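You operate a simulated robot arm through the tools that you are given. There is no shell and no other tool. Be economical: measure what you need, move in short steps, check, and stop when the job is done.

You are at the controls of a simulated two-armed robot. One attempt, no reset.

## Task
Load pen tin and wax pad on the tray, carry it to the side table, shut the flap.
Fine: both hands; set it mid-table, before the letter rack; don't slam the flap. Set down upright: teal pen tin.
Where things are to end (x, y in the base frame): letter tray within 90 mm of [1530, 940].
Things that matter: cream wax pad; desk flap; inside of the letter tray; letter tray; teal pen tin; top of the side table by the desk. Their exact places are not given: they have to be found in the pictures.

It is judged by the outcome, as a careful person would: the job done as asked, and still so three seconds after it is handed in. It fails if anything else is knocked over, pushed out of place, dropped, spilled or broken.

## Robot
Two 7-joint arms with two-finger parallel grippers on one trunk, on a base that drives. Base frame: it is fixed to the floor where the robot stands at the start and does not move with it; the origin is under the middle of the robot, x ahead of it, y to its left, z up. Lengths are in mm, angles in degrees, forces in N, time in s.
The left shoulder is at the start at [60, 143, 926], the right one opposite. With the tool pointing down near the work surface each hand reaches from about 320 to 740 mm from the robot's upright axis, wherever it stands, measured 20 degrees to its own side. Places, roughly: cream wax pad (8x5x5 cm) [400, 300, 800]; desk flap [500, 100, 700]; inside of the letter tray [500, 0, 800]; letter tray (22x40x6 cm) [500, 0, 800]; top of the side table by the desk [1600, 1000, 700]. Payload 1.57 kg a hand.
The TCP of each hand is the grasp point between the finger pads, 30 mm short of the fingertips. In the tool frame z runs along the fingers and y along their closing line. Largest opening 110 mm; finger width 24, thickness 12; the body of the gripper, 48 by 112 mm, starts 78 mm behind the TCP.
Orientation is that of the tool frame in the base frame, as a unit quaternion [w, x, y, z]. With the fingers straight down and closing along the base's y, the tool's x points along the base's -x, its y along +y and its z along -z.

## Interface
- The arms move only by the tool jog_arm. It takes "left_moves", "right_moves" or both (then of equal length, played together; a hand with none holds still); each is one flat list of numbers, 7 for each row, row after row: the shift along the base's x, y, z in units of 50 mm (1.0 is 50 mm), then the turn, a rotation vector about the base's x, y, z in units of 6 degrees (1.0 is 6 degrees), then the finger opening in m, from 0 to 0.11. In form: [dx, dy, dz, ax, ay, az, fingers, dx, dy, dz, ax, ay, az, fingers, ...]. A call has 1 to 20 rows; each row shifts and turns the commanded pose from where the row before left it. A call with a number of a shift or a turn outside -1 to 1 is refused whole. Each row takes 0.2 s and may step no farther than 50 mm and 8.6 degrees from the row before; otherwise, or with a gripper value out of range, the whole call is refused. A pose out of reach is approached as far as the arm can. The call stops where the force on the tool passes 40 N (or 10 N more than at its start, if that is more) or the arm is blocked; 0.2 s more then pass. The fingers move at their own pace (about 45 mm/s each) and stop on an object; they squeeze with about 42 N. The grip force told is the motor's: it shows also when the fingers shut on nothing. Time passes only in rows, and 0.2 s behind the last, so rows that do not move let the fingers close. It gives the time, the measured TCP pose, the force on the tool (base axes), the opening and the grip force at its end, in the units of the frame above (readings bear some noise), with the torque about the TCP (base axes, N m) and any sound that the robot's microphone picked up, and new pictures: "pictures" is both (left out), scene, wrist or none (wrist: the cameras of the hands that moved).
- Cameras (640 x 400 px; columns grow to the right, rows downward): "scene" is now at [36.4, 31.2, 1527.4]; the picture's right is [0.39, -0.92, 0.00], its down [-0.75, -0.32, -0.57] and it looks along [0.53, 0.22, -0.82] (base axes); focal length 271 px, centre (320, 200). "left" rides on the left gripper at [70, -16, -141] in its tool frame; the picture's right is [0.23, 0.97, 0.00], its down [-0.86, 0.20, -0.48] and it looks along [-0.47, 0.11, 0.88] (tool axes); focal length 222 px, centre (320, 200). "right" rides on the right gripper at [70, 16, -141] in its tool frame; the picture's right is [-0.23, 0.97, 0.00], its down [-0.86, -0.20, -0.48] and it looks along [-0.47, -0.11, 0.88] (tool axes); focal length 222 px, centre (320, 200).
- slide_trunk(by): slides the trunk up (or, below 0, down) by that many mm; the arms and the scene camera ride with it, the base frame stays. It gives what a move gives, with no picture.
- roll_base(legs): drives the robot by 1 to 6 legs, each [ahead, left, turn to the left] in mm, mm and degrees, along the robot's own axes; the way and the turn of a leg run together, so that a leg with both is an arc; at most 1500 mm and 180 degrees a leg. The arms and the cameras ride along, it lands a little off, and it stops where it bumps. It gives what a move gives, and a new picture of the scene camera.
- pan_tilt(pan, tilt): turns the head with the scene camera to pan (to the left, within 86 degrees either way) and tilt (down, from -29 to 69), counted from straight ahead of the robot. It gives what a move gives, and a new picture of the scene camera.
- point_at(camera, pixels): for up to 12 pixels [column, row] of the newest picture of that camera ("zoom" is the newest enlarged one), the place [x, y, z] in the base frame of the surface seen there, good to about 2 mm. The clock stands still meanwhile.
- zoom(camera, box): a new picture of the part [left, top, right, bottom] of that camera's present view, enlarged. The clock stands still meanwhile.
- hand_in(): hands the job in; it is judged then, once.

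Work in short steps. Measure before you move; look again where a grasp or a placing could have gone wrong, and mend it. You have 80 turns and 260 pictures in all, those below and enlarged ones among them. Open the grippers and draw the arms clear of the work before you hand the job in, unless the task says otherwise; then end with one line.

The tools are called as name(argument=value, ...) on one line, values as JSON. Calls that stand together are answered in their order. jog_arm: Moves the arms, as the interface text tells. Its arguments: {"type":"object","properties":{"left_moves":{"type":"array"},"right_moves":{"type":"array"},"pictures":{"type":"string","enum":["both","scene","wrist","none"]}},"required":[]} The other tools are called the same way: slide_trunk (by) slides the trunk up or down; roll_base (legs) drives the base; pan_tilt (pan, tilt) turns the head that bears the scene camera; point_at (camera, pixels) gives the place of the surface under pixels of a picture; zoom (camera, box) takes an enlarged picture of a part of a camera's view; hand_in () hands the job in.

At the start:

```text
t: 0.0
left_tcp_pos: [437.0, 229.0, 1026.0]
left_ee_rot: [-0.001, 0.0, 1.0, 0.0]
left_wrist_force: [0.0, -0.5, 0.5]
left_ft_torque: [0.04, 0.0, -0.01]
left_finger_gap: 109.8
left_grasp_force: 0.1
right_tcp_pos: [434.6, -153.4, 1086.4]
right_ee_rot: [0.0, 0.001, 1.0, 0.0]
right_wrist_force: [1.0, -0.2, -0.1]
right_ft_torque: [0.02, 0.0, 0.0]
right_finger_gap: 109.9
right_grasp_force: 0.0
trunk travel left (down, up): [-525.0, 65.0]
robot x, y, heading: [0.2, -0.0, -0.1]
head pan, tilt: [23.1, 55.2]
```

scene: 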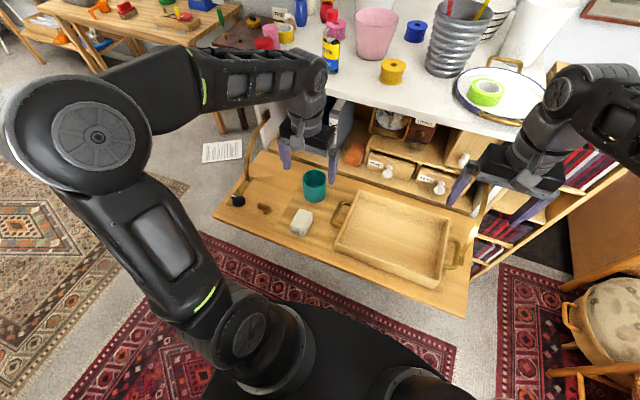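
right: 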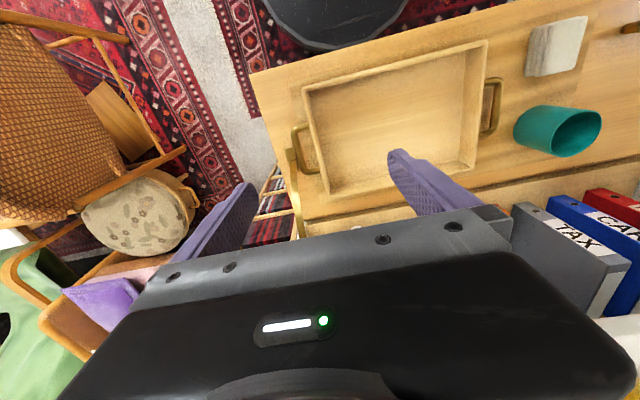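
left: 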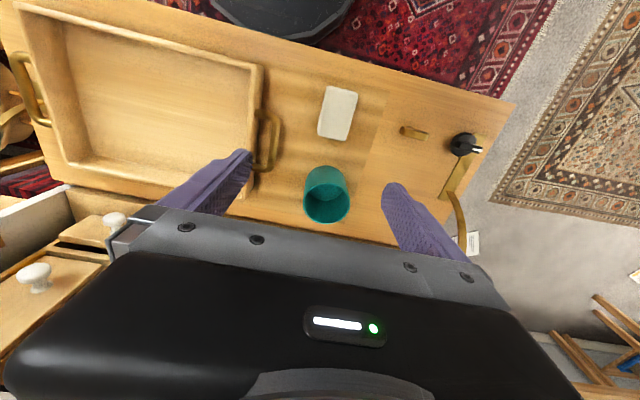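

The flap lies open with tray, teal tin (314,185), wax pad (301,221) and some small dark items at (238,200) and (264,208). I zoom and measure these.

zoom(camera="scene", box=[200, 130, 360, 250])

zoom(camera="scene", box=[320, 150, 500, 320])

point_at(camera="scene", pixels=[[308, 173], [314, 200], [301, 215], [296, 233], [238, 200], [264, 208], [340, 212], [470, 250], [366, 193], [435, 285], [337, 248], [456, 240]])

point_at(camera="left", pixels=[[323, 133], [348, 138], [356, 92], [332, 88], [310, 185], [340, 190], [326, 168], [330, 220], [413, 133], [463, 145], [270, 140], [235, 150]])

```text
3.33 times, centred on (280, 190) of scene
```

zoom: 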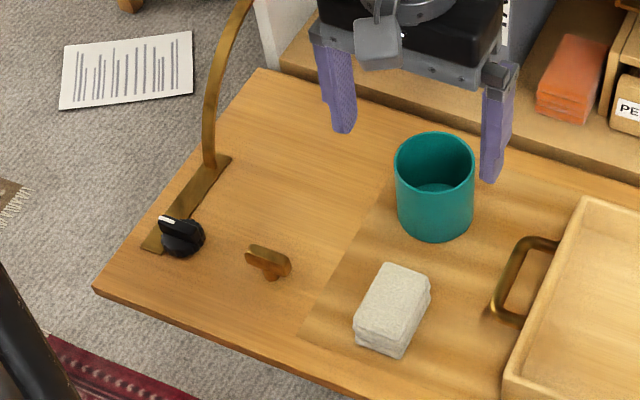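

```text
2.35 times, centred on (410, 235) of scene
```

zoom: 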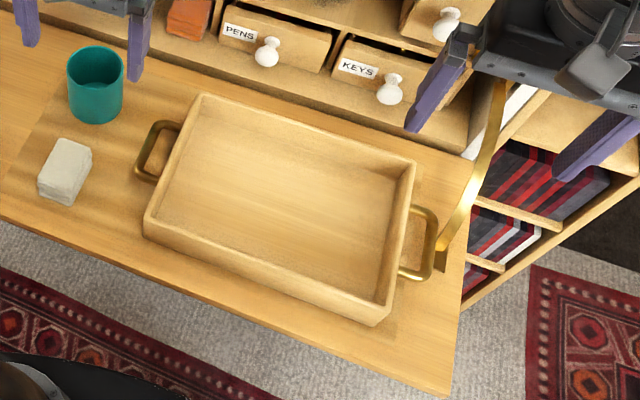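

```text
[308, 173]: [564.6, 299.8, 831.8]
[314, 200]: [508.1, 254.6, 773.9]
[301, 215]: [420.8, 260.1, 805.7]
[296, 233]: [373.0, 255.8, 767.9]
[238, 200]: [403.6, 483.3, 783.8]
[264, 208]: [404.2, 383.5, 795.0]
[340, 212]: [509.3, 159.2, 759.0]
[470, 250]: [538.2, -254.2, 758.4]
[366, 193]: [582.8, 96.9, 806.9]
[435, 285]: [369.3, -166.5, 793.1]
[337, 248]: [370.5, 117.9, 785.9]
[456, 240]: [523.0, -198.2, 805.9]
```

```text
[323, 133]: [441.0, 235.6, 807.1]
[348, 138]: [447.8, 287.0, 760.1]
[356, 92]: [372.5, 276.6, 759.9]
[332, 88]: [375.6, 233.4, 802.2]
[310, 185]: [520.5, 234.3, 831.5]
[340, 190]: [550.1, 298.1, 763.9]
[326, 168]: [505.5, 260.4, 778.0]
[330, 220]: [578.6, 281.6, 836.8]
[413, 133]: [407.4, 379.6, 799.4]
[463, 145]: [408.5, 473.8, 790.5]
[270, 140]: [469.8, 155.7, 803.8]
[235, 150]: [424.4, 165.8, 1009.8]
```

Knob-like black and brown items sit on the flap left of the tin; I'll look closer at those, and look around for the side table.

zoom(camera="left", box=[380, 100, 500, 175])

pan_tilt(pan=40, tilt=30)

```text
5.33 times, centred on (440, 138) of left
```

zoom: 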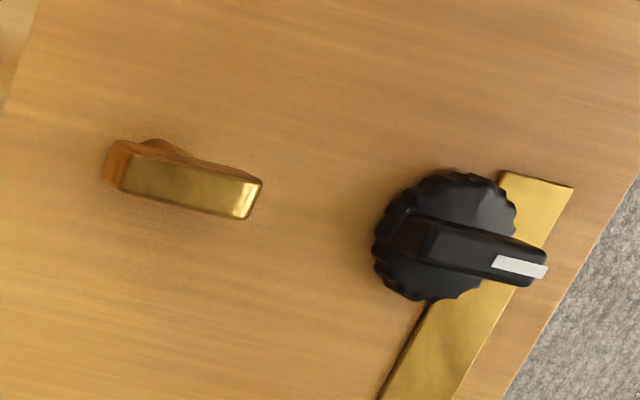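

```text
t: 0.9
left_tcp_pos: [435.9, 229.3, 1025.1]
left_ee_rot: [-0.001, 0.0, 1.0, 0.0]
left_wrist_force: [-0.1, -0.3, 0.0]
left_ft_torque: [0.03, 0.02, -0.01]
left_finger_gap: 110.0
left_grasp_force: 0.1
right_tcp_pos: [433.9, -154.3, 1087.8]
right_ee_rot: [0.0, 0.0, 1.0, 0.0]
right_wrist_force: [-0.5, -0.5, -0.7]
right_ft_torque: [-0.01, 0.0, -0.01]
right_finger_gap: 109.9
right_grasp_force: 0.0
trunk travel left (down, up): [-525.0, 65.0]
robot x, y, heading: [-3.9, 0.2, -0.1]
head pan, tilt: [40.0, 30.0]
```

scene: 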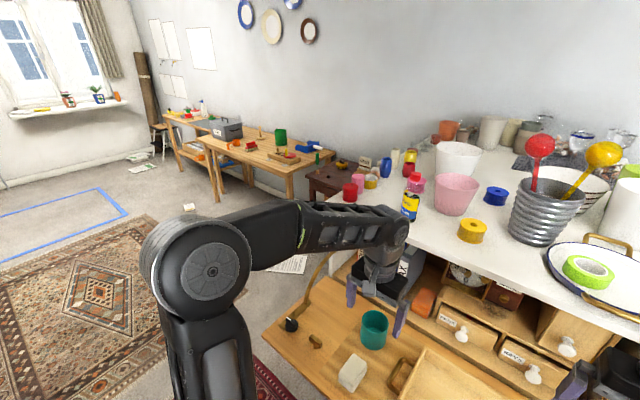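

The side table is perhaps the dark one near (340,178) and a printed paper lies at (290,265). Zoom both.

zoom(camera="scene", box=[260, 100, 440, 212])

point_at(camera="scene", pixels=[[325, 180], [345, 165], [312, 176], [370, 167], [340, 165], [356, 186], [290, 265], [385, 167], [350, 193], [363, 183], [285, 160], [409, 206]])

zoom(camera="scene", box=[255, 240, 335, 340])

```text
3.56 times, centred on (350, 156) of scene
```

zoom: 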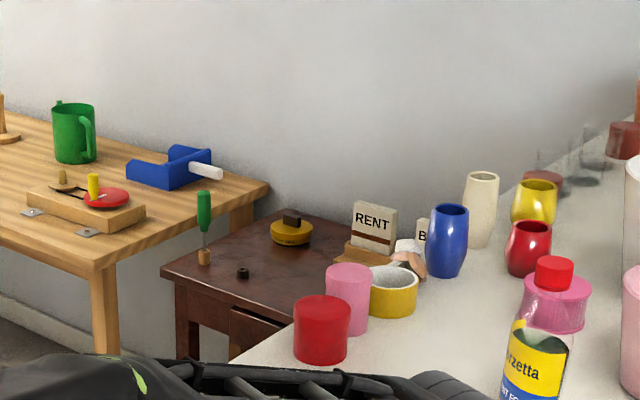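

```text
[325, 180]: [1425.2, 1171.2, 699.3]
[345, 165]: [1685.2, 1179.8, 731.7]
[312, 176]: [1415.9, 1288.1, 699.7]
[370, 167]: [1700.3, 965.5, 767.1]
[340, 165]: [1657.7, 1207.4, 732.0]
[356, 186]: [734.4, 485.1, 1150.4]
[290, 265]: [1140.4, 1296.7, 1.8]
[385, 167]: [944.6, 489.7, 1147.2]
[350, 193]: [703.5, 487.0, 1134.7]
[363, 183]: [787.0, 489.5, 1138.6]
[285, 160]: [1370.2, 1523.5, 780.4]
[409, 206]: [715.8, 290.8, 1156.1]
```

```text
4.00 times, centred on (295, 290) of scene
```

zoom: 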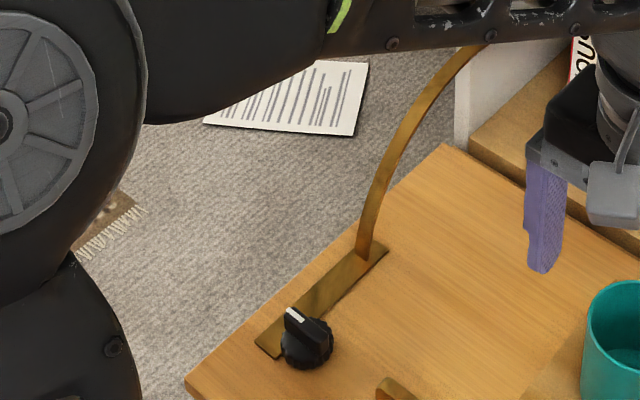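

Side table top is at z≈700 with the RENT rack at about (1700,965). Now precise measurement of pad, tin and tray handles from the left wrist view.

zoom(camera="left", box=[220, 70, 380, 230])

zoom(camera="right", box=[240, 20, 520, 250])

```text
2.50 times, centred on (300, 150) of left
```

zoom: 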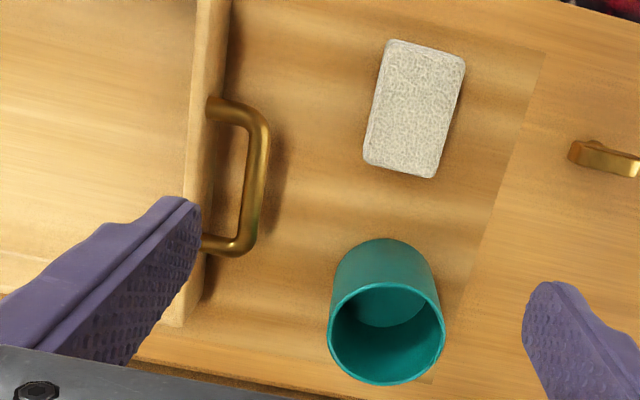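

```text
1.74 times, centred on (380, 135) of right
```

zoom: 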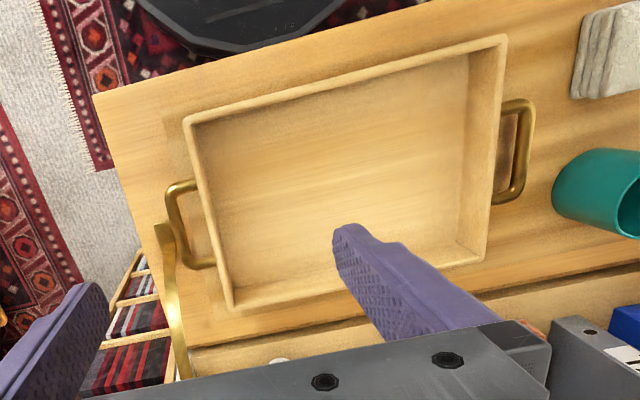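

I measure exact corners of pad, rim of tin, handles.

point_at(camera="left", pixels=[[330, 89], [356, 95], [344.5, 139], [320, 134], [304, 203], [348.8, 205], [326.4, 184.5], [327, 222.8], [276, 142], [276.5, 122], [273, 163], [254, 142]])

point_at(camera="right", pixels=[[298, 146], [297, 130], [305, 165], [310, 129], [496, 106], [306, 90], [484, 42], [477, 167], [331, 195], [400, 100], [310, 145], [264, 90]])

```text
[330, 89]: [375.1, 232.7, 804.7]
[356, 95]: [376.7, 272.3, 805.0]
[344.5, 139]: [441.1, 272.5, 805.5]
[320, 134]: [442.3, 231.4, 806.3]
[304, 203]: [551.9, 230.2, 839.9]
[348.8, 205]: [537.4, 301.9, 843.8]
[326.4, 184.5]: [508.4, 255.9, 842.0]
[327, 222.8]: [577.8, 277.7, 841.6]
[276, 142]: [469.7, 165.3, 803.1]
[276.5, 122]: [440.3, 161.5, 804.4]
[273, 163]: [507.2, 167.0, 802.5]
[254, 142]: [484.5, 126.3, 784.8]
```

```text
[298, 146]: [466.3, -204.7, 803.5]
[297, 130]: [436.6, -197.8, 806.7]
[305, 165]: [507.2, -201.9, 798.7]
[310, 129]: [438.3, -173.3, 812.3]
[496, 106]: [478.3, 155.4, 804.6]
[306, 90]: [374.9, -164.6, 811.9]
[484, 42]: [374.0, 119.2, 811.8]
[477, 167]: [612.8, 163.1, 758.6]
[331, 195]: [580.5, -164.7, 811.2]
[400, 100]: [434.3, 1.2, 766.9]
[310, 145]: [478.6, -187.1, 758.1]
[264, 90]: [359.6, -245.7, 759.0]
```

Pad centre (409,252), top 805; tin centre (543,266) Ø72, top 841; tray interior x 375–582, y −167–120, floor 767. Lower the left hand on the pad.

jog_arm(left_moves=[-0.09, 0.077, -0.78, 0, 0, 0, 0.11, -0.09, 0.077, -0.78, 0, 0, 0, 0.11, -0.09, 0.077, -0.78, 0, 0, 0, 0.11, -0.09, 0.077, -0.78, 0, 0, 0, 0.11, -0.09, 0.077, -0.78, 0, 0, 0, 0.11, -0.09, 0.077, -0.5, 0, 0, 0, 0.09, 0, 0, -0.22, 0, 0, 0, 0.09], pictures="wrist")

```text
t: 2.5
left_tcp_pos: [409.8, 253.3, 793.0]
left_ee_rot: [0.0, 0.0, 1.0, -0.001]
left_wrist_force: [-0.7, 0.2, 0.1]
left_ft_torque: [0.01, -0.01, 0.03]
left_finger_gap: 89.8
left_grasp_force: 0.1
right_tcp_pos: [433.4, -154.1, 1087.2]
right_ee_rot: [0.0, 0.0, 1.0, 0.0]
right_wrist_force: [-0.4, 0.5, 0.4]
right_ft_torque: [-0.02, 0.02, 0.02]
right_finger_gap: 109.8
right_grasp_force: 0.1
trunk travel left (down, up): [-525.0, 65.0]
robot x, y, heading: [-0.5, 0.9, -0.2]
head pan, tilt: [40.0, 30.0]
```

left: 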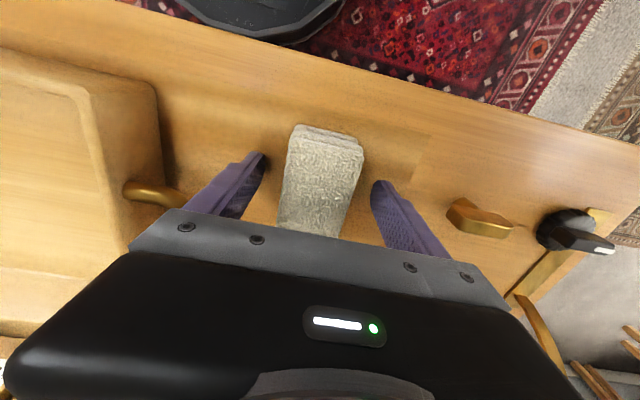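

The pad sits between the fingers; close on it and lift.

jog_arm(left_moves=[0, 0, 0, 0, 0, 0, 0.03, 0, 0, 0, 0, 0, 0, 0.03, 0, 0, 0, 0, 0, 0, 0.03, 0, 0, 0, 0, 0, 0, 0.03, 0, 0, 0.3, 0, 0, 0, 0.03, 0, 0, 0.7, 0, 0, 0, 0.03, 0, 0, 0.7, 0, 0, 0, 0.03], pictures="wrist")

```text
t: 4.1
left_tcp_pos: [410.7, 251.7, 880.3]
left_ee_rot: [0.0, 0.001, 1.0, 0.0]
left_wrist_force: [-0.5, -0.2, 0.6]
left_ft_torque: [0.03, 0.0, -0.02]
left_finger_gap: 29.9
left_grasp_force: 0.0
right_tcp_pos: [434.1, -154.6, 1086.4]
right_ee_rot: [0.0, 0.0, 1.0, -0.001]
right_wrist_force: [0.1, 0.7, -0.6]
right_ft_torque: [0.0, 0.01, 0.02]
right_finger_gap: 110.1
right_grasp_force: 0.0
trunk travel left (down, up): [-525.0, 65.0]
robot x, y, heading: [1.7, 0.7, -0.4]
head pan, tilt: [40.0, 30.0]
```

left: 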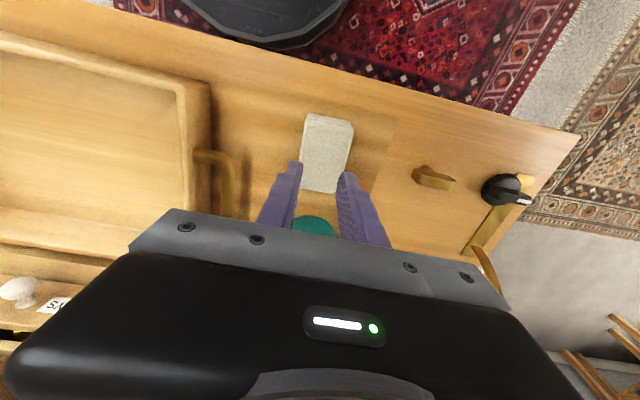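

The gap closed to 30 mm with no grip: the pad was left behind. Measure where it is now.

zoom(camera="left", box=[260, 90, 400, 240])

point_at(camera="left", pixels=[[312, 117], [349, 122], [338, 188], [304, 183], [325, 150], [296, 175], [342, 182], [283, 205]])

```text
2.67 times, centred on (330, 165) of left
```

zoom: 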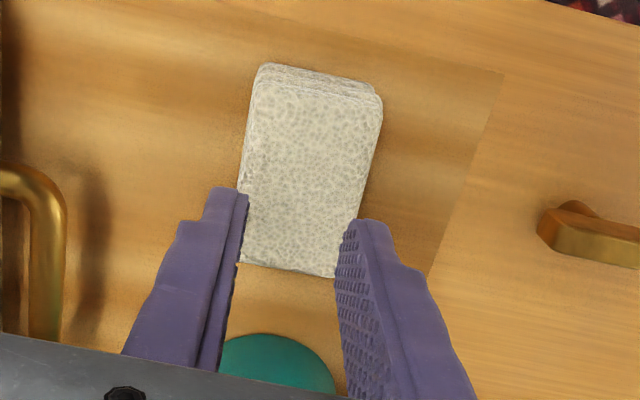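

```text
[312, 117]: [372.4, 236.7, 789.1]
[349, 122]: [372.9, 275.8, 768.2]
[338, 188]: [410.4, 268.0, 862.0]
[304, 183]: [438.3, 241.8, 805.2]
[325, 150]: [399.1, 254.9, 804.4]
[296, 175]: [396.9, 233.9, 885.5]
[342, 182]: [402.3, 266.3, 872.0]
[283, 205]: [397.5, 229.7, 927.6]
```

The pad hasn't moved. I go back down with fingers open, close fully and read the grip before lifting.

jog_arm(left_moves=[0, 0, 0, 0, 0, 0, 0.09, 0, 0, 0, 0, 0, 0, 0.09, 0, 0, 0, 0, 0, 0, 0.09, 0, 0, 0, 0, 0, 0, 0.09, 0, 0, -0.7, 0, 0, 0, 0.09, 0, 0, -0.7, 0, 0, 0, 0.09, 0, 0, -0.34, 0, 0, 0, 0.09, 0, 0, 0, 0, 0, 0, 0, 0, 0, 0, 0, 0, 0, 0, 0, 0, 0, 0, 0, 0, 0, 0, 0, 0, 0, 0, 0, 0, 0, 0, 0, 0, 0, 0, 0], pictures="wrist")

```text
t: 6.7
left_tcp_pos: [409.9, 252.9, 793.0]
left_ee_rot: [0.0, 0.001, 1.0, 0.0]
left_wrist_force: [-0.4, 0.2, 0.4]
left_ft_torque: [0.01, 0.0, 0.0]
left_finger_gap: 49.6
left_grasp_force: 37.6
right_tcp_pos: [435.2, -154.9, 1087.1]
right_ee_rot: [0.0, 0.0, 1.0, 0.0]
right_wrist_force: [0.0, 0.5, 0.0]
right_ft_torque: [0.0, 0.02, -0.02]
right_finger_gap: 110.2
right_grasp_force: 0.1
trunk travel left (down, up): [-525.0, 65.0]
robot x, y, heading: [-0.5, 0.4, 0.2]
head pan, tilt: [40.0, 30.0]
```

left: 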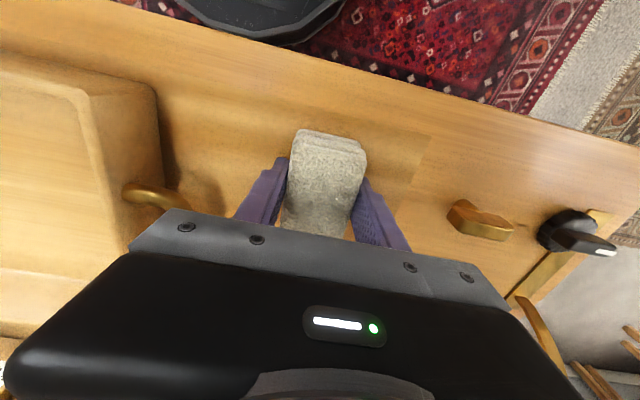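

Now gripped at 49.6 mm with 38 N. Lift gently.

jog_arm(left_moves=[0, 0, 0.1, 0, 0, 0, 0, 0, 0, 0.2, 0, 0, 0, 0, 0, 0, 0.3, 0, 0, 0, 0, 0, 0, 0.5, 0, 0, 0, 0, 0, 0, 0.5, 0, 0, 0, 0], pictures="wrist")

```text
t: 7.9
left_tcp_pos: [408.7, 253.0, 870.1]
left_ee_rot: [0.0, 0.0, 1.0, 0.0]
left_wrist_force: [0.4, 0.0, -1.2]
left_ft_torque: [0.04, 0.02, -0.04]
left_finger_gap: 49.4
left_grasp_force: 42.2
right_tcp_pos: [434.6, -156.3, 1087.4]
right_ee_rot: [-0.001, -0.001, 1.0, 0.001]
right_wrist_force: [0.2, 0.2, 0.0]
right_ft_torque: [0.0, -0.03, -0.04]
right_finger_gap: 109.9
right_grasp_force: 0.0
trunk travel left (down, up): [-525.0, 65.0]
robot x, y, heading: [3.8, -0.9, -0.1]
head pan, tilt: [40.0, 30.0]
```

left: 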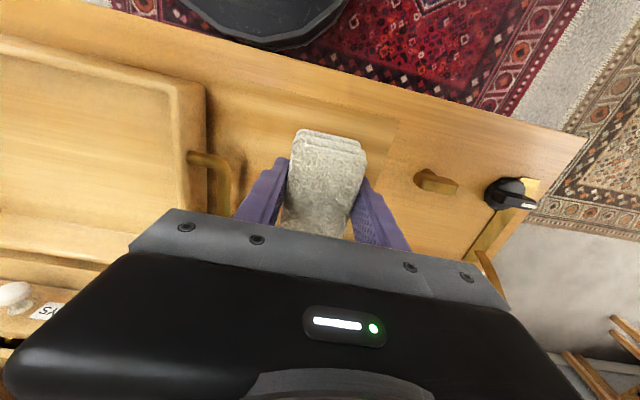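

Pad is held. Move the right hand aside and carry the pad over the tray to (478,−70).

jog_arm(left_moves=[0, 0, 0.6, 0, 0, 0, 0, 0.197, -0.923, 0, 0, 0, 0, 0, 0.197, -0.923, 0, 0, 0, 0, 0, 0.197, -0.923, 0, 0, 0, 0, 0, 0.197, -0.923, 0, 0, 0, 0, 0, 0.197, -0.923, 0, 0, 0, 0, 0, 0.197, -0.923, 0, 0, 0, 0, 0, 0.197, -0.923, 0, 0, 0, 0, 0], right_moves=[0, -0.8, 0, 0, 0, 0, 0.11, 0, -0.8, 0, 0, 0, 0, 0.11, 0, -0.8, 0, 0, 0, 0, 0.11, 0, 0, 0, 0, 0, 0, 0.11, 0, 0, 0, 0, 0, 0, 0.11, 0, 0, 0, 0, 0, 0, 0.11, 0, 0, 0, 0, 0, 0, 0.11, 0, 0, 0, 0, 0, 0, 0.11], pictures="wrist")

jog_arm(left_moves=[0, 0, -0.8, 0, 0, 0, 0, 0, 0, -0.8, 0, 0, 0, 0, 0, 0, -0.2, 0, 0, 0, 0, 0, 0, -0.1, 0, 0, 0, 0], pictures="wrist")

```text
t: 9.7
left_tcp_pos: [481.3, -72.8, 903.1]
left_ee_rot: [0.0, 0.0, 1.0, 0.0]
left_wrist_force: [-0.8, -0.5, -0.1]
left_ft_torque: [0.0, 0.02, 0.0]
left_finger_gap: 48.9
left_grasp_force: 41.9
right_tcp_pos: [434.4, -274.0, 1086.7]
right_ee_rot: [-0.001, 0.001, 1.0, 0.0]
right_wrist_force: [-0.1, -0.4, 0.3]
right_ft_torque: [0.01, 0.0, 0.05]
right_finger_gap: 110.0
right_grasp_force: 0.1
trunk travel left (down, up): [-525.0, 65.0]
robot x, y, heading: [2.0, 0.9, 0.0]
head pan, tilt: [40.0, 30.0]
```

right: 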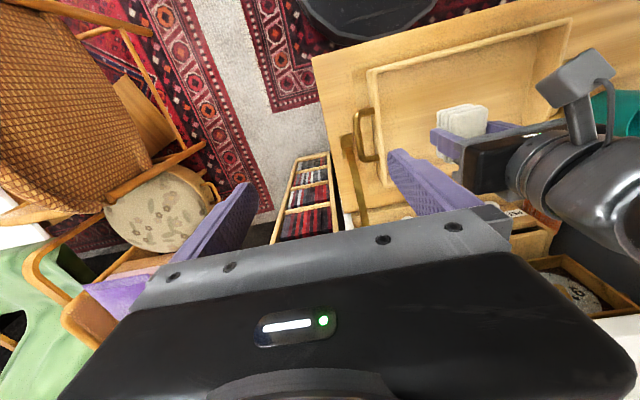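
left: 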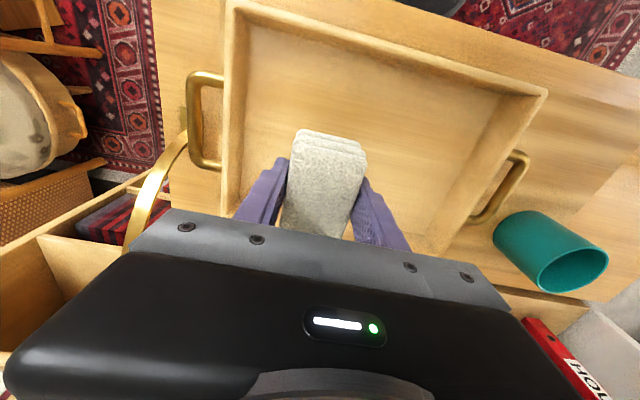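

```text
t: 10.7
left_tcp_pos: [478.5, -70.0, 805.8]
left_ee_rot: [0.0, 0.0, 1.0, 0.0]
left_wrist_force: [0.3, -0.1, -0.2]
left_ft_torque: [0.0, 0.05, 0.03]
left_finger_gap: 49.2
left_grasp_force: 41.8
right_tcp_pos: [434.5, -273.8, 1087.1]
right_ee_rot: [0.0, 0.001, 1.0, -0.001]
right_wrist_force: [0.3, 0.3, -0.7]
right_ft_torque: [0.04, 0.02, -0.03]
right_finger_gap: 110.0
right_grasp_force: 0.1
trunk travel left (down, up): [-525.0, 65.0]
robot x, y, heading: [1.4, 0.6, -0.1]
head pan, tilt: [40.0, 30.0]
```

left: 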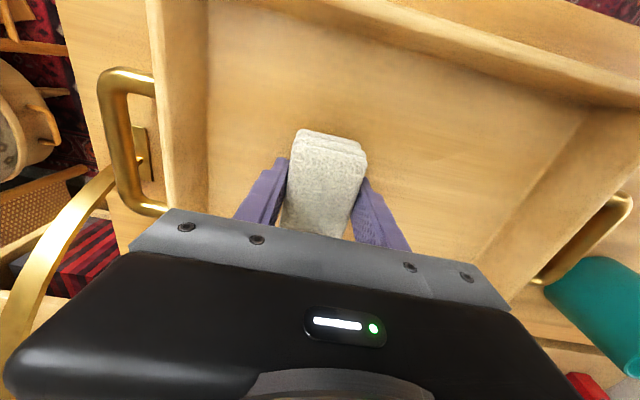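

Lower the last few mm to 802, open to 85 mm and rise to 903.

jog_arm(left_moves=[0, 0, -0.06, 0, 0, 0, 0, 0, 0, 0, 0, 0, 0, 0.085, 0, 0, 0, 0, 0, 0, 0.085, 0, 0, 0, 0, 0, 0, 0.085, 0, 0, 0.5, 0, 0, 0, 0.085, 0, 0, 0.8, 0, 0, 0, 0.1, 0, 0, 0.8, 0, 0, 0, 0.11, 0, 0, 0.6, 0, 0, 0, 0.11], pictures="wrist")

```text
t: 12.5
left_tcp_pos: [478.0, -68.5, 938.6]
left_ee_rot: [0.001, 0.001, 1.0, 0.001]
left_wrist_force: [0.3, 1.1, -0.4]
left_ft_torque: [-0.03, 0.0, -0.04]
left_finger_gap: 110.1
left_grasp_force: 0.1
right_tcp_pos: [433.5, -273.7, 1087.7]
right_ee_rot: [0.0, 0.0, 1.0, 0.0]
right_wrist_force: [0.0, -0.6, 0.3]
right_ft_torque: [0.02, 0.0, 0.0]
right_finger_gap: 109.6
right_grasp_force: 0.1
trunk travel left (down, up): [-525.0, 65.0]
robot x, y, heading: [-3.0, 1.0, 0.1]
head pan, tilt: [40.0, 30.0]
```

left: 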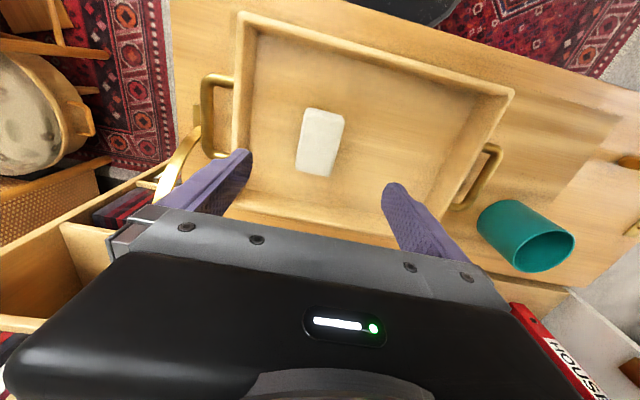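

Pad lies in the tray. Go above the tin.

jog_arm(left_moves=[0.186, 0.956, 0, 0, 0, 0, 0.11, 0.186, 0.956, 0, 0, 0, 0, 0.11, 0.186, 0.956, 0, 0, 0, 0, 0.11, 0.186, 0.956, 0, 0, 0, 0, 0.11, 0.186, 0.956, 0, 0, 0, 0, 0.11, 0.186, 0.956, 0, 0, 0, 0, 0.11, 0.186, 0.956, 0, 0, 0, 0, 0.11, 0, 0, -0.5, 0, 0, 0, 0.11], pictures="both")

```text
t: 14.3
left_tcp_pos: [543.5, 266.3, 914.4]
left_ee_rot: [0.0, 0.0, 1.0, -0.001]
left_wrist_force: [-0.1, 0.2, -0.1]
left_ft_torque: [0.01, -0.01, 0.01]
left_finger_gap: 109.9
left_grasp_force: 0.1
right_tcp_pos: [433.2, -274.2, 1086.6]
right_ee_rot: [-0.001, 0.001, 1.0, 0.0]
right_wrist_force: [-0.1, 0.5, 0.8]
right_ft_torque: [0.01, -0.02, 0.0]
right_finger_gap: 109.9
right_grasp_force: 0.2
trunk travel left (down, up): [-525.0, 65.0]
robot x, y, heading: [-3.4, -1.0, 0.0]
head pan, tilt: [40.0, 30.0]
```

scene: 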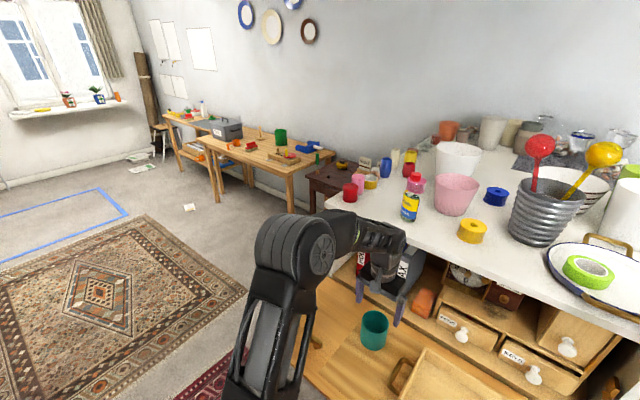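
left: 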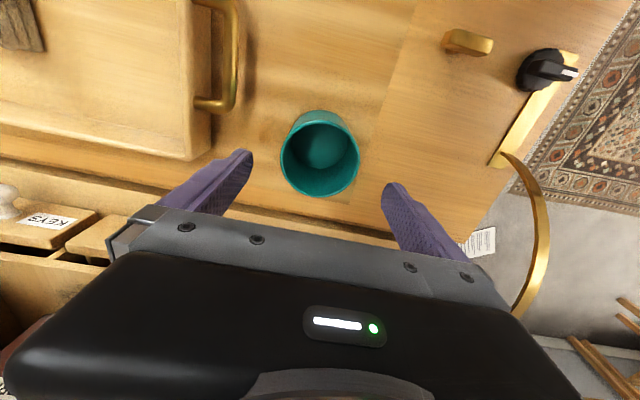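

Tin is centred between the fingers (320,155). Descend to z 800 and close.

jog_arm(left_moves=[0, 0, -0.7, 0, 0, 0, 0.11, 0, 0, -0.7, 0, 0, 0, 0.11, 0, 0, -0.6, 0, 0, 0, 0.11, 0, 0, -0.28, 0, 0, 0, 0.11, 0, 0, 0, 0, 0, 0, 0, 0, 0, 0, 0, 0, 0, 0, 0, 0, 0, 0, 0, 0, 0, 0, 0, 0, 0, 0, 0, 0], pictures="wrist")

```text
t: 16.1
left_tcp_pos: [543.0, 264.2, 798.2]
left_ee_rot: [0.0, 0.0, 1.0, 0.0]
left_wrist_force: [-0.6, 0.7, 0.0]
left_ft_torque: [0.02, -0.04, 0.03]
left_finger_gap: 77.6
left_grasp_force: 31.7
right_tcp_pos: [434.3, -273.3, 1087.9]
right_ee_rot: [0.0, 0.0, 1.0, 0.001]
right_wrist_force: [0.0, 0.4, -0.4]
right_ft_torque: [-0.01, 0.02, 0.0]
right_finger_gap: 110.0
right_grasp_force: 0.1
trunk travel left (down, up): [-525.0, 65.0]
robot x, y, heading: [-1.1, -4.4, -0.0]
head pan, tilt: [40.0, 30.0]
```

left: 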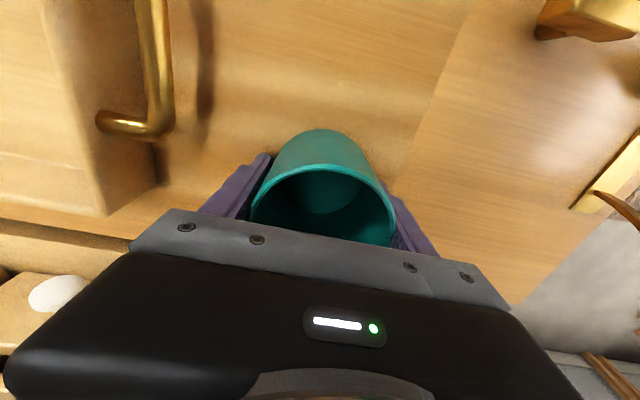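

Gripped at 77.6 mm. Lift and carry over the tray to (478,40).

jog_arm(left_moves=[0, 0, 0.2, 0, 0, 0, 0, 0, 0, 0.6, 0, 0, 0, 0, 0, 0, 0.7, 0, 0, 0, 0, 0, 0, 0.5, 0, 0, 0, 0, -0.26, -0.9, 0, 0, 0, 0, 0, -0.26, -0.9, 0, 0, 0, 0, 0, -0.26, -0.9, 0, 0, 0, 0, 0, -0.26, -0.9, 0, 0, 0, 0, 0, -0.26, -0.9, 0, 0, 0, 0, 0, 0, 0, 0, 0, 0, 0, 0], pictures="wrist")

```text
t: 18.3
left_tcp_pos: [477.0, 38.2, 901.3]
left_ee_rot: [0.0, 0.0, 1.0, -0.001]
left_wrist_force: [0.5, 0.9, -2.1]
left_ft_torque: [-0.03, -0.02, -0.02]
left_finger_gap: 77.5
left_grasp_force: 41.3
right_tcp_pos: [433.8, -272.1, 1086.5]
right_ee_rot: [0.0, 0.001, 1.0, 0.0]
right_wrist_force: [-0.2, 0.1, -0.5]
right_ft_torque: [0.01, -0.02, -0.02]
right_finger_gap: 109.9
right_grasp_force: 0.0
trunk travel left (down, up): [-525.0, 65.0]
robot x, y, heading: [2.9, 2.6, 0.2]
head pan, tilt: [40.0, 30.0]
```

left: 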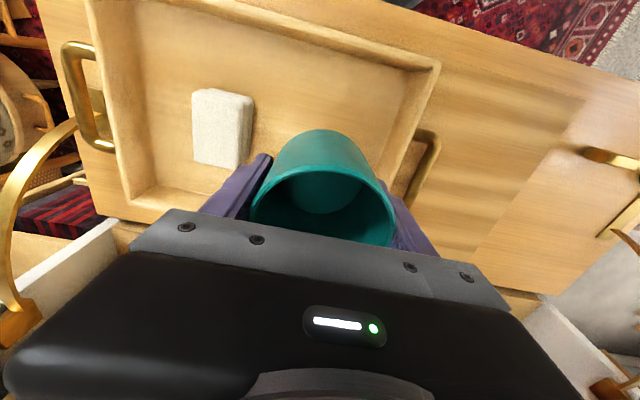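

Lower into the tray: to z≈807, open to 92 mm, and withdraw.

jog_arm(left_moves=[0, 0, -0.7, 0, 0, 0, 0, 0, 0, -0.7, 0, 0, 0, 0, 0, 0, -0.3, 0, 0, 0, 0, 0, 0, -0.14, 0, 0, 0, 0, 0, 0, -0.06, 0, 0, 0, 0, 0, 0, 0, 0, 0, 0, 0.094, 0, 0, 0, 0, 0, 0, 0.094, 0, 0, 0, 0, 0, 0, 0.094, 0, 0, 0.6, 0, 0, 0, 0.094, 0, 0, 0.8, 0, 0, 0, 0.094, 0, 0, 0.8, 0, 0, 0, 0.094, 0, 0, 0.5, 0, 0, 0, 0.094], pictures="wrist")

```text
t: 20.9
left_tcp_pos: [478.9, 37.3, 942.3]
left_ee_rot: [0.0, 0.0, 1.0, 0.0]
left_wrist_force: [-0.7, 0.8, -0.1]
left_ft_torque: [-0.04, 0.02, 0.01]
left_finger_gap: 94.0
left_grasp_force: 0.0
right_tcp_pos: [433.2, -273.3, 1086.7]
right_ee_rot: [0.0, 0.0, 1.0, 0.0]
right_wrist_force: [0.3, 0.1, 0.3]
right_ft_torque: [0.02, 0.04, 0.01]
right_finger_gap: 109.8
right_grasp_force: 0.2
trunk travel left (down, up): [-525.0, 65.0]
robot x, y, heading: [2.9, -0.8, 0.1]
head pan, tilt: [40.0, 30.0]
```

left: 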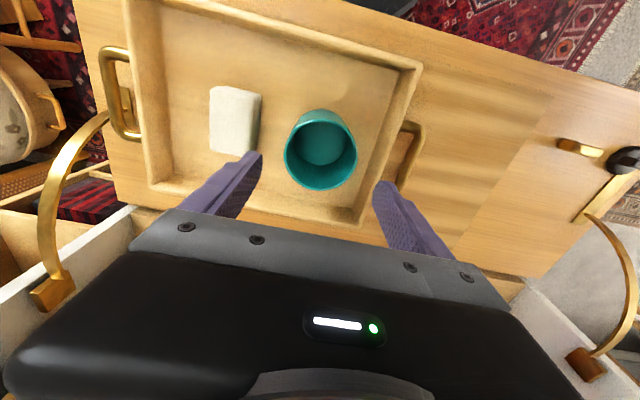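

Both items are in the tray. Hover the hands over the two handles with a modest opening and look.

jog_arm(left_moves=[0, 0.8, 0, 0, 0, 0, 0.06, 0, 0.8, 0, 0, 0, 0, 0.03, 0, 0.85, 0, 0, 0, 0, 0.028, 0, 0, -0.6, 0, 0, 0, 0.028, 0, 0, -0.3, 0, 0, 0, 0.028], right_moves=[0.2, 0.3, -0.7, 0, 0, 0, 0.08, 0.2, 0.3, -0.7, 0, 0, 0, 0.05, 0.2, 0.3, -0.7, 0, 0, 0, 0.028, 0.2, 0.3, -0.7, 0, 0, 0, 0.028, 0.04, 0.2, -0.6, 0, 0, 0, 0.028], pictures="wrist")

```text
t: 22.1
left_tcp_pos: [480.1, 160.8, 895.9]
left_ee_rot: [0.0, 0.0, 1.0, 0.0]
left_wrist_force: [-0.4, -0.1, 0.3]
left_ft_torque: [0.01, 0.02, 0.01]
left_finger_gap: 27.9
left_grasp_force: 0.1
right_tcp_pos: [477.8, -202.4, 915.4]
right_ee_rot: [0.0, 0.0, 1.0, 0.001]
right_wrist_force: [-0.6, -0.2, -0.5]
right_ft_torque: [0.03, 0.01, 0.0]
right_finger_gap: 28.0
right_grasp_force: 0.0
trunk travel left (down, up): [-525.0, 65.0]
robot x, y, heading: [-1.7, 0.6, 0.2]
head pan, tilt: [40.0, 30.0]
```

right: 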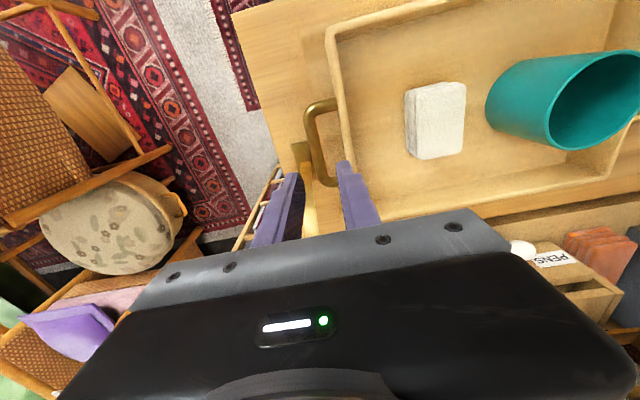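
left: 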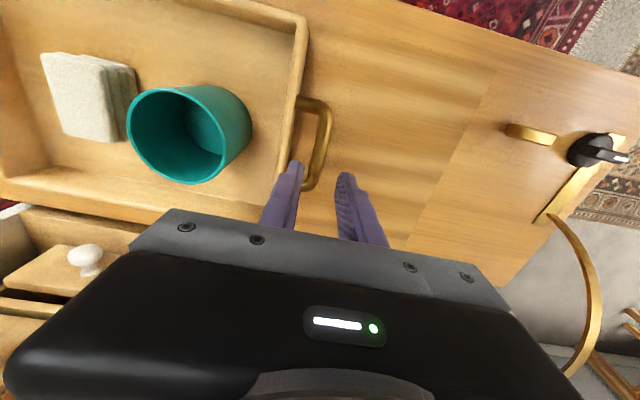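

zoom(camera="right", box=[240, 80, 400, 240])

point_at(camera="right", pixels=[[310, 115], [313, 140], [324, 180], [316, 180], [330, 182], [338, 150], [330, 130], [300, 150], [308, 200], [312, 225], [333, 105], [346, 165]])

point_at(camera="left", pixels=[[327, 110], [326, 130], [322, 160], [310, 184], [303, 120], [325, 118], [330, 140], [300, 105], [303, 104], [312, 130], [291, 180], [347, 190]])

```text
2.50 times, centred on (320, 160) of right
```

zoom: 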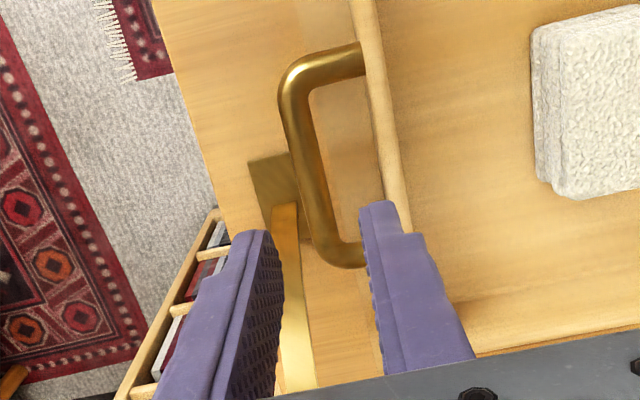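

```text
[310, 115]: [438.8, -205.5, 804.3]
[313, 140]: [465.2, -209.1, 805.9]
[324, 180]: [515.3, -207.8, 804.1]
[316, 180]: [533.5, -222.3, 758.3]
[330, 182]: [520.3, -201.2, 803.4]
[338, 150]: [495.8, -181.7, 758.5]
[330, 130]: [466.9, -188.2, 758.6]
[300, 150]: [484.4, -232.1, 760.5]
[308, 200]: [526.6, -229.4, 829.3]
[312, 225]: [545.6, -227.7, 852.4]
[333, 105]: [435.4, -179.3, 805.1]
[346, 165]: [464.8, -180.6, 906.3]
```

```text
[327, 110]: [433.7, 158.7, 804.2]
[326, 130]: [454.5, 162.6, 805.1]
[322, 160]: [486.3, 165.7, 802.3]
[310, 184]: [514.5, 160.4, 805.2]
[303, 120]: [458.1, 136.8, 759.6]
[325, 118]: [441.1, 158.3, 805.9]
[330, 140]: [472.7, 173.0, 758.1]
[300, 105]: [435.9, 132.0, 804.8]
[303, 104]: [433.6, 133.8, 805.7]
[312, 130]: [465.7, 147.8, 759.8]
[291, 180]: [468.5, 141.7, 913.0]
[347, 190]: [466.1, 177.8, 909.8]
```

Handles: left bar y≈162, right bar y≈−207, z≈804, x 438–515; the right stay strap rises at y≈−229 from x≈490, so the right hand grips at x≈464. Lower both with a 24 mm opening.

jog_arm(left_moves=[-0.02, 0.01, -0.5, 0, 0, 0, 0.024, -0.02, 0.01, -0.5, 0, 0, 0, 0.024, 0, 0, -0.3, 0, 0, 0, 0.024, 0, 0, 0, 0, 0, 0, 0.024], right_moves=[-0.28, -0.1, -0.6, 0, 0, 0, 0.024, 0, 0, -0.6, 0, 0, 0, 0.024, 0, 0, -0.4, 0, 0, 0, 0.024, 0, 0, -0.1, 0, 0, 0, 0.024], pictures="wrist")

```text
t: 23.1
left_tcp_pos: [476.9, 162.6, 829.5]
left_ee_rot: [0.0, 0.001, 1.0, 0.0]
left_wrist_force: [0.1, 0.3, 0.2]
left_ft_torque: [-0.01, 0.02, 0.0]
left_finger_gap: 24.1
left_grasp_force: 0.1
right_tcp_pos: [463.8, -208.9, 833.0]
right_ee_rot: [0.0, 0.0, 1.0, 0.0]
right_wrist_force: [0.2, 0.4, -0.3]
right_ft_torque: [-0.01, -0.01, -0.03]
right_finger_gap: 24.1
right_grasp_force: 0.0
trunk travel left (down, up): [-525.0, 65.0]
robot x, y, heading: [-3.2, -1.3, -0.1]
head pan, tilt: [40.0, 30.0]
```

right: 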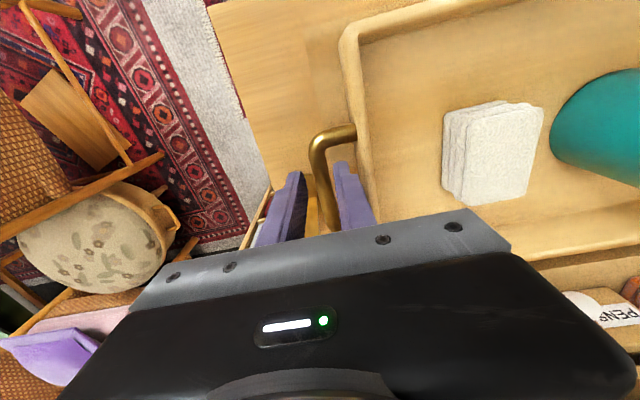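
left: 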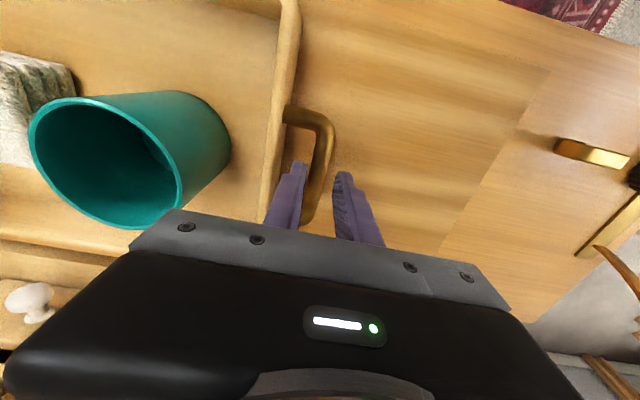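

Both hands straddle the bars. Descend to z≈797 and close.

jog_arm(left_moves=[0, 0, -0.35, 0, 0, 0, 0.024, 0, 0, -0.3, 0, 0, 0, 0.024, 0, 0, 0, 0, 0, 0, 0, 0, 0, 0, 0, 0, 0, 0, 0, 0, 0, 0, 0, 0, 0], right_moves=[0, 0, -0.4, 0, 0, 0, 0.024, 0, 0, -0.32, 0, 0, 0, 0.024, 0, 0, 0, 0, 0, 0, 0, 0, 0, 0, 0, 0, 0, 0, 0, 0, 0, 0, 0, 0, 0], pictures="wrist")

```text
t: 24.3
left_tcp_pos: [476.0, 159.8, 796.6]
left_ee_rot: [0.001, 0.001, 1.0, -0.002]
left_wrist_force: [-1.0, -29.8, 0.0]
left_ft_torque: [0.01, -0.13, 0.7]
left_finger_gap: 13.5
left_grasp_force: 30.1
right_tcp_pos: [464.0, -207.7, 796.9]
right_ee_rot: [0.001, 0.0, 1.0, 0.002]
right_wrist_force: [1.4, 28.3, -0.1]
right_ft_torque: [-0.1, -0.03, -0.73]
right_finger_gap: 13.9
right_grasp_force: 29.7
trunk travel left (down, up): [-525.0, 65.0]
robot x, y, heading: [-3.6, -0.1, 0.1]
head pan, tilt: [40.0, 30.0]
```

right: 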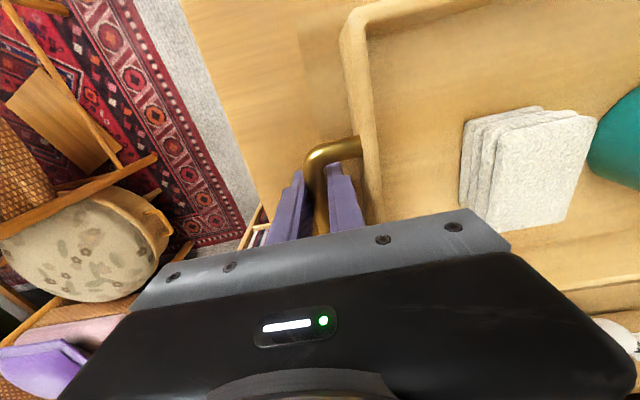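
left: 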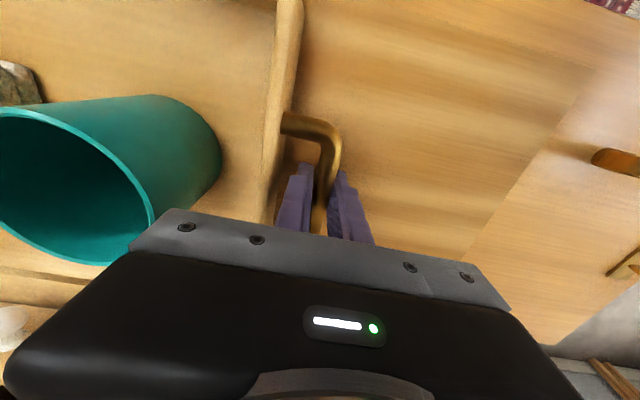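

Both gripped (13.5 mm). The hands pull apart on the tray with ~29 N; ease both inward 2 mm and check, then lift.

jog_arm(left_moves=[0, -0.05, 0, 0, 0, 0, 0, 0, 0, 0, 0, 0, 0, 0, 0, 0, 0.1, 0, 0, 0, 0, 0, 0, 0.2, 0, 0, 0, 0], right_moves=[0, 0.05, 0, 0, 0, 0, 0, 0, 0, 0, 0, 0, 0, 0, 0, 0, 0.1, 0, 0, 0, 0, 0, 0, 0.2, 0, 0, 0, 0], pictures="none")

```text
t: 25.3
left_tcp_pos: [477.5, 158.8, 812.4]
left_ee_rot: [-0.001, 0.0, 1.0, 0.0]
left_wrist_force: [-1.7, -21.1, -4.7]
left_ft_torque: [0.01, 0.06, 0.65]
left_finger_gap: 13.5
left_grasp_force: 29.7
right_tcp_pos: [464.1, -206.5, 811.3]
right_ee_rot: [-0.001, 0.001, 1.0, 0.001]
right_wrist_force: [0.8, 20.0, -4.3]
right_ft_torque: [-0.03, 0.01, -0.82]
right_finger_gap: 13.7
right_grasp_force: 30.4
trunk travel left (down, up): [-525.0, 65.0]
robot x, y, heading: [2.9, -2.0, 0.0]
head pan, tilt: [40.0, 30.0]
```

Tray is up 15 mm, level, ~9 N load. Ease inward a bit more and raise ~90 mm gently while drawing back.

jog_arm(left_moves=[0, -0.05, 0.3, 0, 0, 0, 0, -0.1, 0, 0.4, 0, 0, 0, 0, -0.2, 0, 0.4, 0, 0, 0, 0, -0.3, 0, 0.4, 0, 0, 0, 0, -0.3, 0, 0.3, 0, 0, 0, 0, -0.2, 0, 0, 0, 0, 0, 0, 0, 0, 0, 0, 0, 0, 0], right_moves=[0, 0.05, 0.3, 0, 0, 0, 0, -0.1, 0, 0.4, 0, 0, 0, 0, -0.2, 0, 0.4, 0, 0, 0, 0, -0.3, 0, 0.4, 0, 0, 0, 0, -0.3, 0, 0.3, 0, 0, 0, 0, -0.2, 0, 0, 0, 0, 0, 0, 0, 0, 0, 0, 0, 0, 0], pictures="wrist")

pan_tilt(pan=60, tilt=50)

```text
t: 26.9
left_tcp_pos: [421.6, 158.8, 902.7]
left_ee_rot: [-0.001, -0.002, 1.0, 0.001]
left_wrist_force: [0.1, 21.3, -2.9]
left_ft_torque: [-0.03, 0.14, 0.5]
left_finger_gap: 13.6
left_grasp_force: 30.2
right_tcp_pos: [408.7, -207.5, 900.4]
right_ee_rot: [-0.001, 0.001, 1.0, -0.001]
right_wrist_force: [0.0, -21.8, -4.5]
right_ft_torque: [0.0, -0.04, -0.75]
right_finger_gap: 14.2
right_grasp_force: 30.4
trunk travel left (down, up): [-525.0, 65.0]
robot x, y, heading: [-2.4, 0.1, 0.4]
head pan, tilt: [40.0, 30.0]
```

right: 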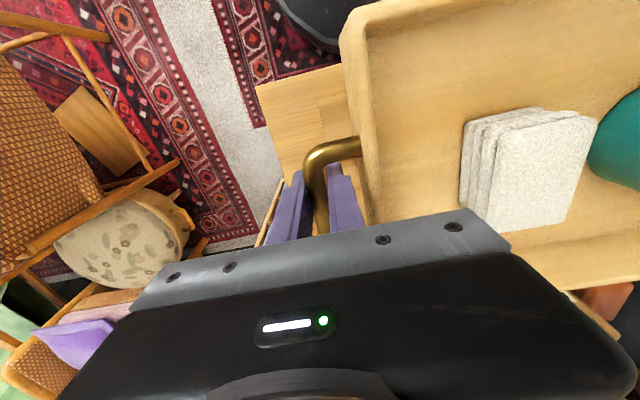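
left: 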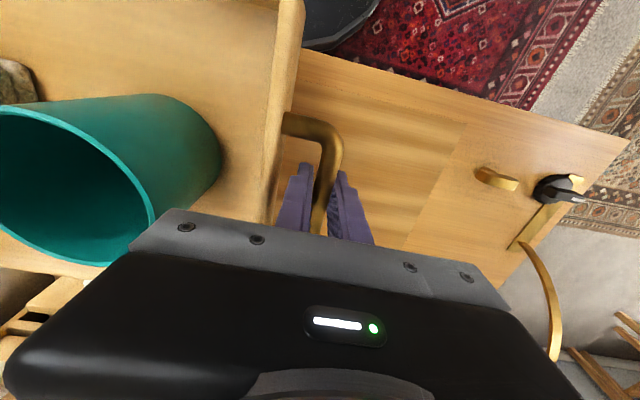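

```text
t: 27.7
left_tcp_pos: [423.3, 159.4, 901.4]
left_ee_rot: [0.0, -0.002, 1.0, 0.001]
left_wrist_force: [0.9, 28.9, -5.3]
left_ft_torque: [-0.01, 0.03, 0.47]
left_finger_gap: 13.6
left_grasp_force: 29.8
right_tcp_pos: [408.0, -206.2, 901.8]
right_ee_rot: [-0.001, 0.001, 1.0, -0.001]
right_wrist_force: [-1.5, -29.0, -3.4]
right_ft_torque: [0.05, 0.09, -0.77]
right_finger_gap: 13.9
right_grasp_force: 30.3
trunk travel left (down, up): [-525.0, 65.0]
robot x, y, heading: [-3.7, 0.7, -0.1]
head pan, tilt: [60.0, 50.0]
```

scene: 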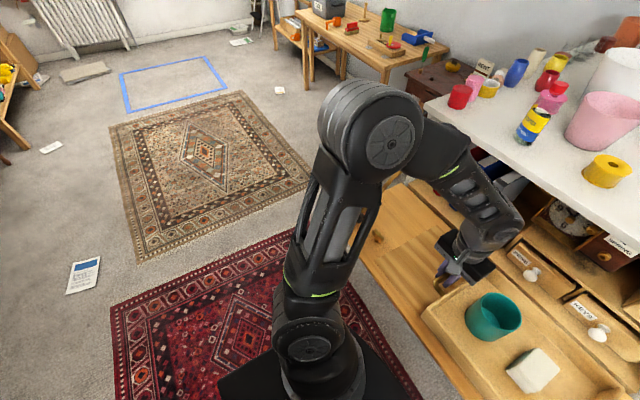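

Forces now squeeze by 29 N; ease out 1.3 mm each. Also measure the left elbow extent and table/desk edges for the drive.

jog_arm(left_moves=[0, 0.026, 0, 0, 0, 0, 0, 0, 0, 0, 0, 0, 0, 0], right_moves=[0, -0.026, 0, 0, 0, 0, 0, 0, 0, 0, 0, 0, 0, 0], pictures="none")

point_at(camera="scene", pixels=[[325, 120], [350, 92], [390, 95], [340, 180], [300, 240], [420, 95], [410, 72], [430, 62], [428, 106], [460, 85], [375, 200], [345, 310]])

zoom(camera="scene", box=[380, 30, 540, 130])

```text
t: 28.3
left_tcp_pos: [421.6, 158.1, 902.0]
left_ee_rot: [0.0, -0.001, 1.0, 0.0]
left_wrist_force: [0.4, 23.1, -3.8]
left_ft_torque: [-0.02, 0.04, 0.56]
left_finger_gap: 13.4
left_grasp_force: 30.0
right_tcp_pos: [407.5, -206.9, 901.1]
right_ee_rot: [0.0, 0.0, 1.0, 0.0]
right_wrist_force: [0.5, -23.1, -3.6]
right_ft_torque: [0.08, 0.08, -0.73]
right_finger_gap: 14.1
right_grasp_force: 30.3
trunk travel left (down, up): [-525.0, 65.0]
robot x, y, heading: [1.0, 1.4, 0.1]
head pan, tilt: [60.0, 50.0]
```

```text
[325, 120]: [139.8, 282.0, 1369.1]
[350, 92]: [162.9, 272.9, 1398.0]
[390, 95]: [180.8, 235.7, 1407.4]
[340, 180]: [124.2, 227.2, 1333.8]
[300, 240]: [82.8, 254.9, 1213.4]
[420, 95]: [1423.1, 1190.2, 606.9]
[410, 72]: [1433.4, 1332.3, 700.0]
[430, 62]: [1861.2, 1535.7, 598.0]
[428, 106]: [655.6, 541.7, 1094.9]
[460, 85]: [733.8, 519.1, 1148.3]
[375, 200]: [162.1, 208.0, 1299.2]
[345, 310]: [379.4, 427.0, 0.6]
```

```text
4.00 times, centred on (460, 80) of scene
```

zoom: 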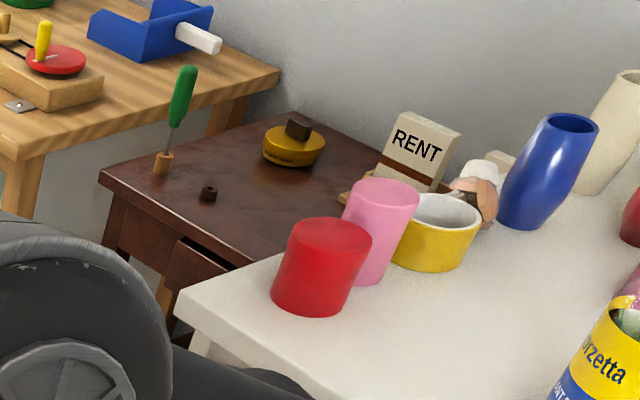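

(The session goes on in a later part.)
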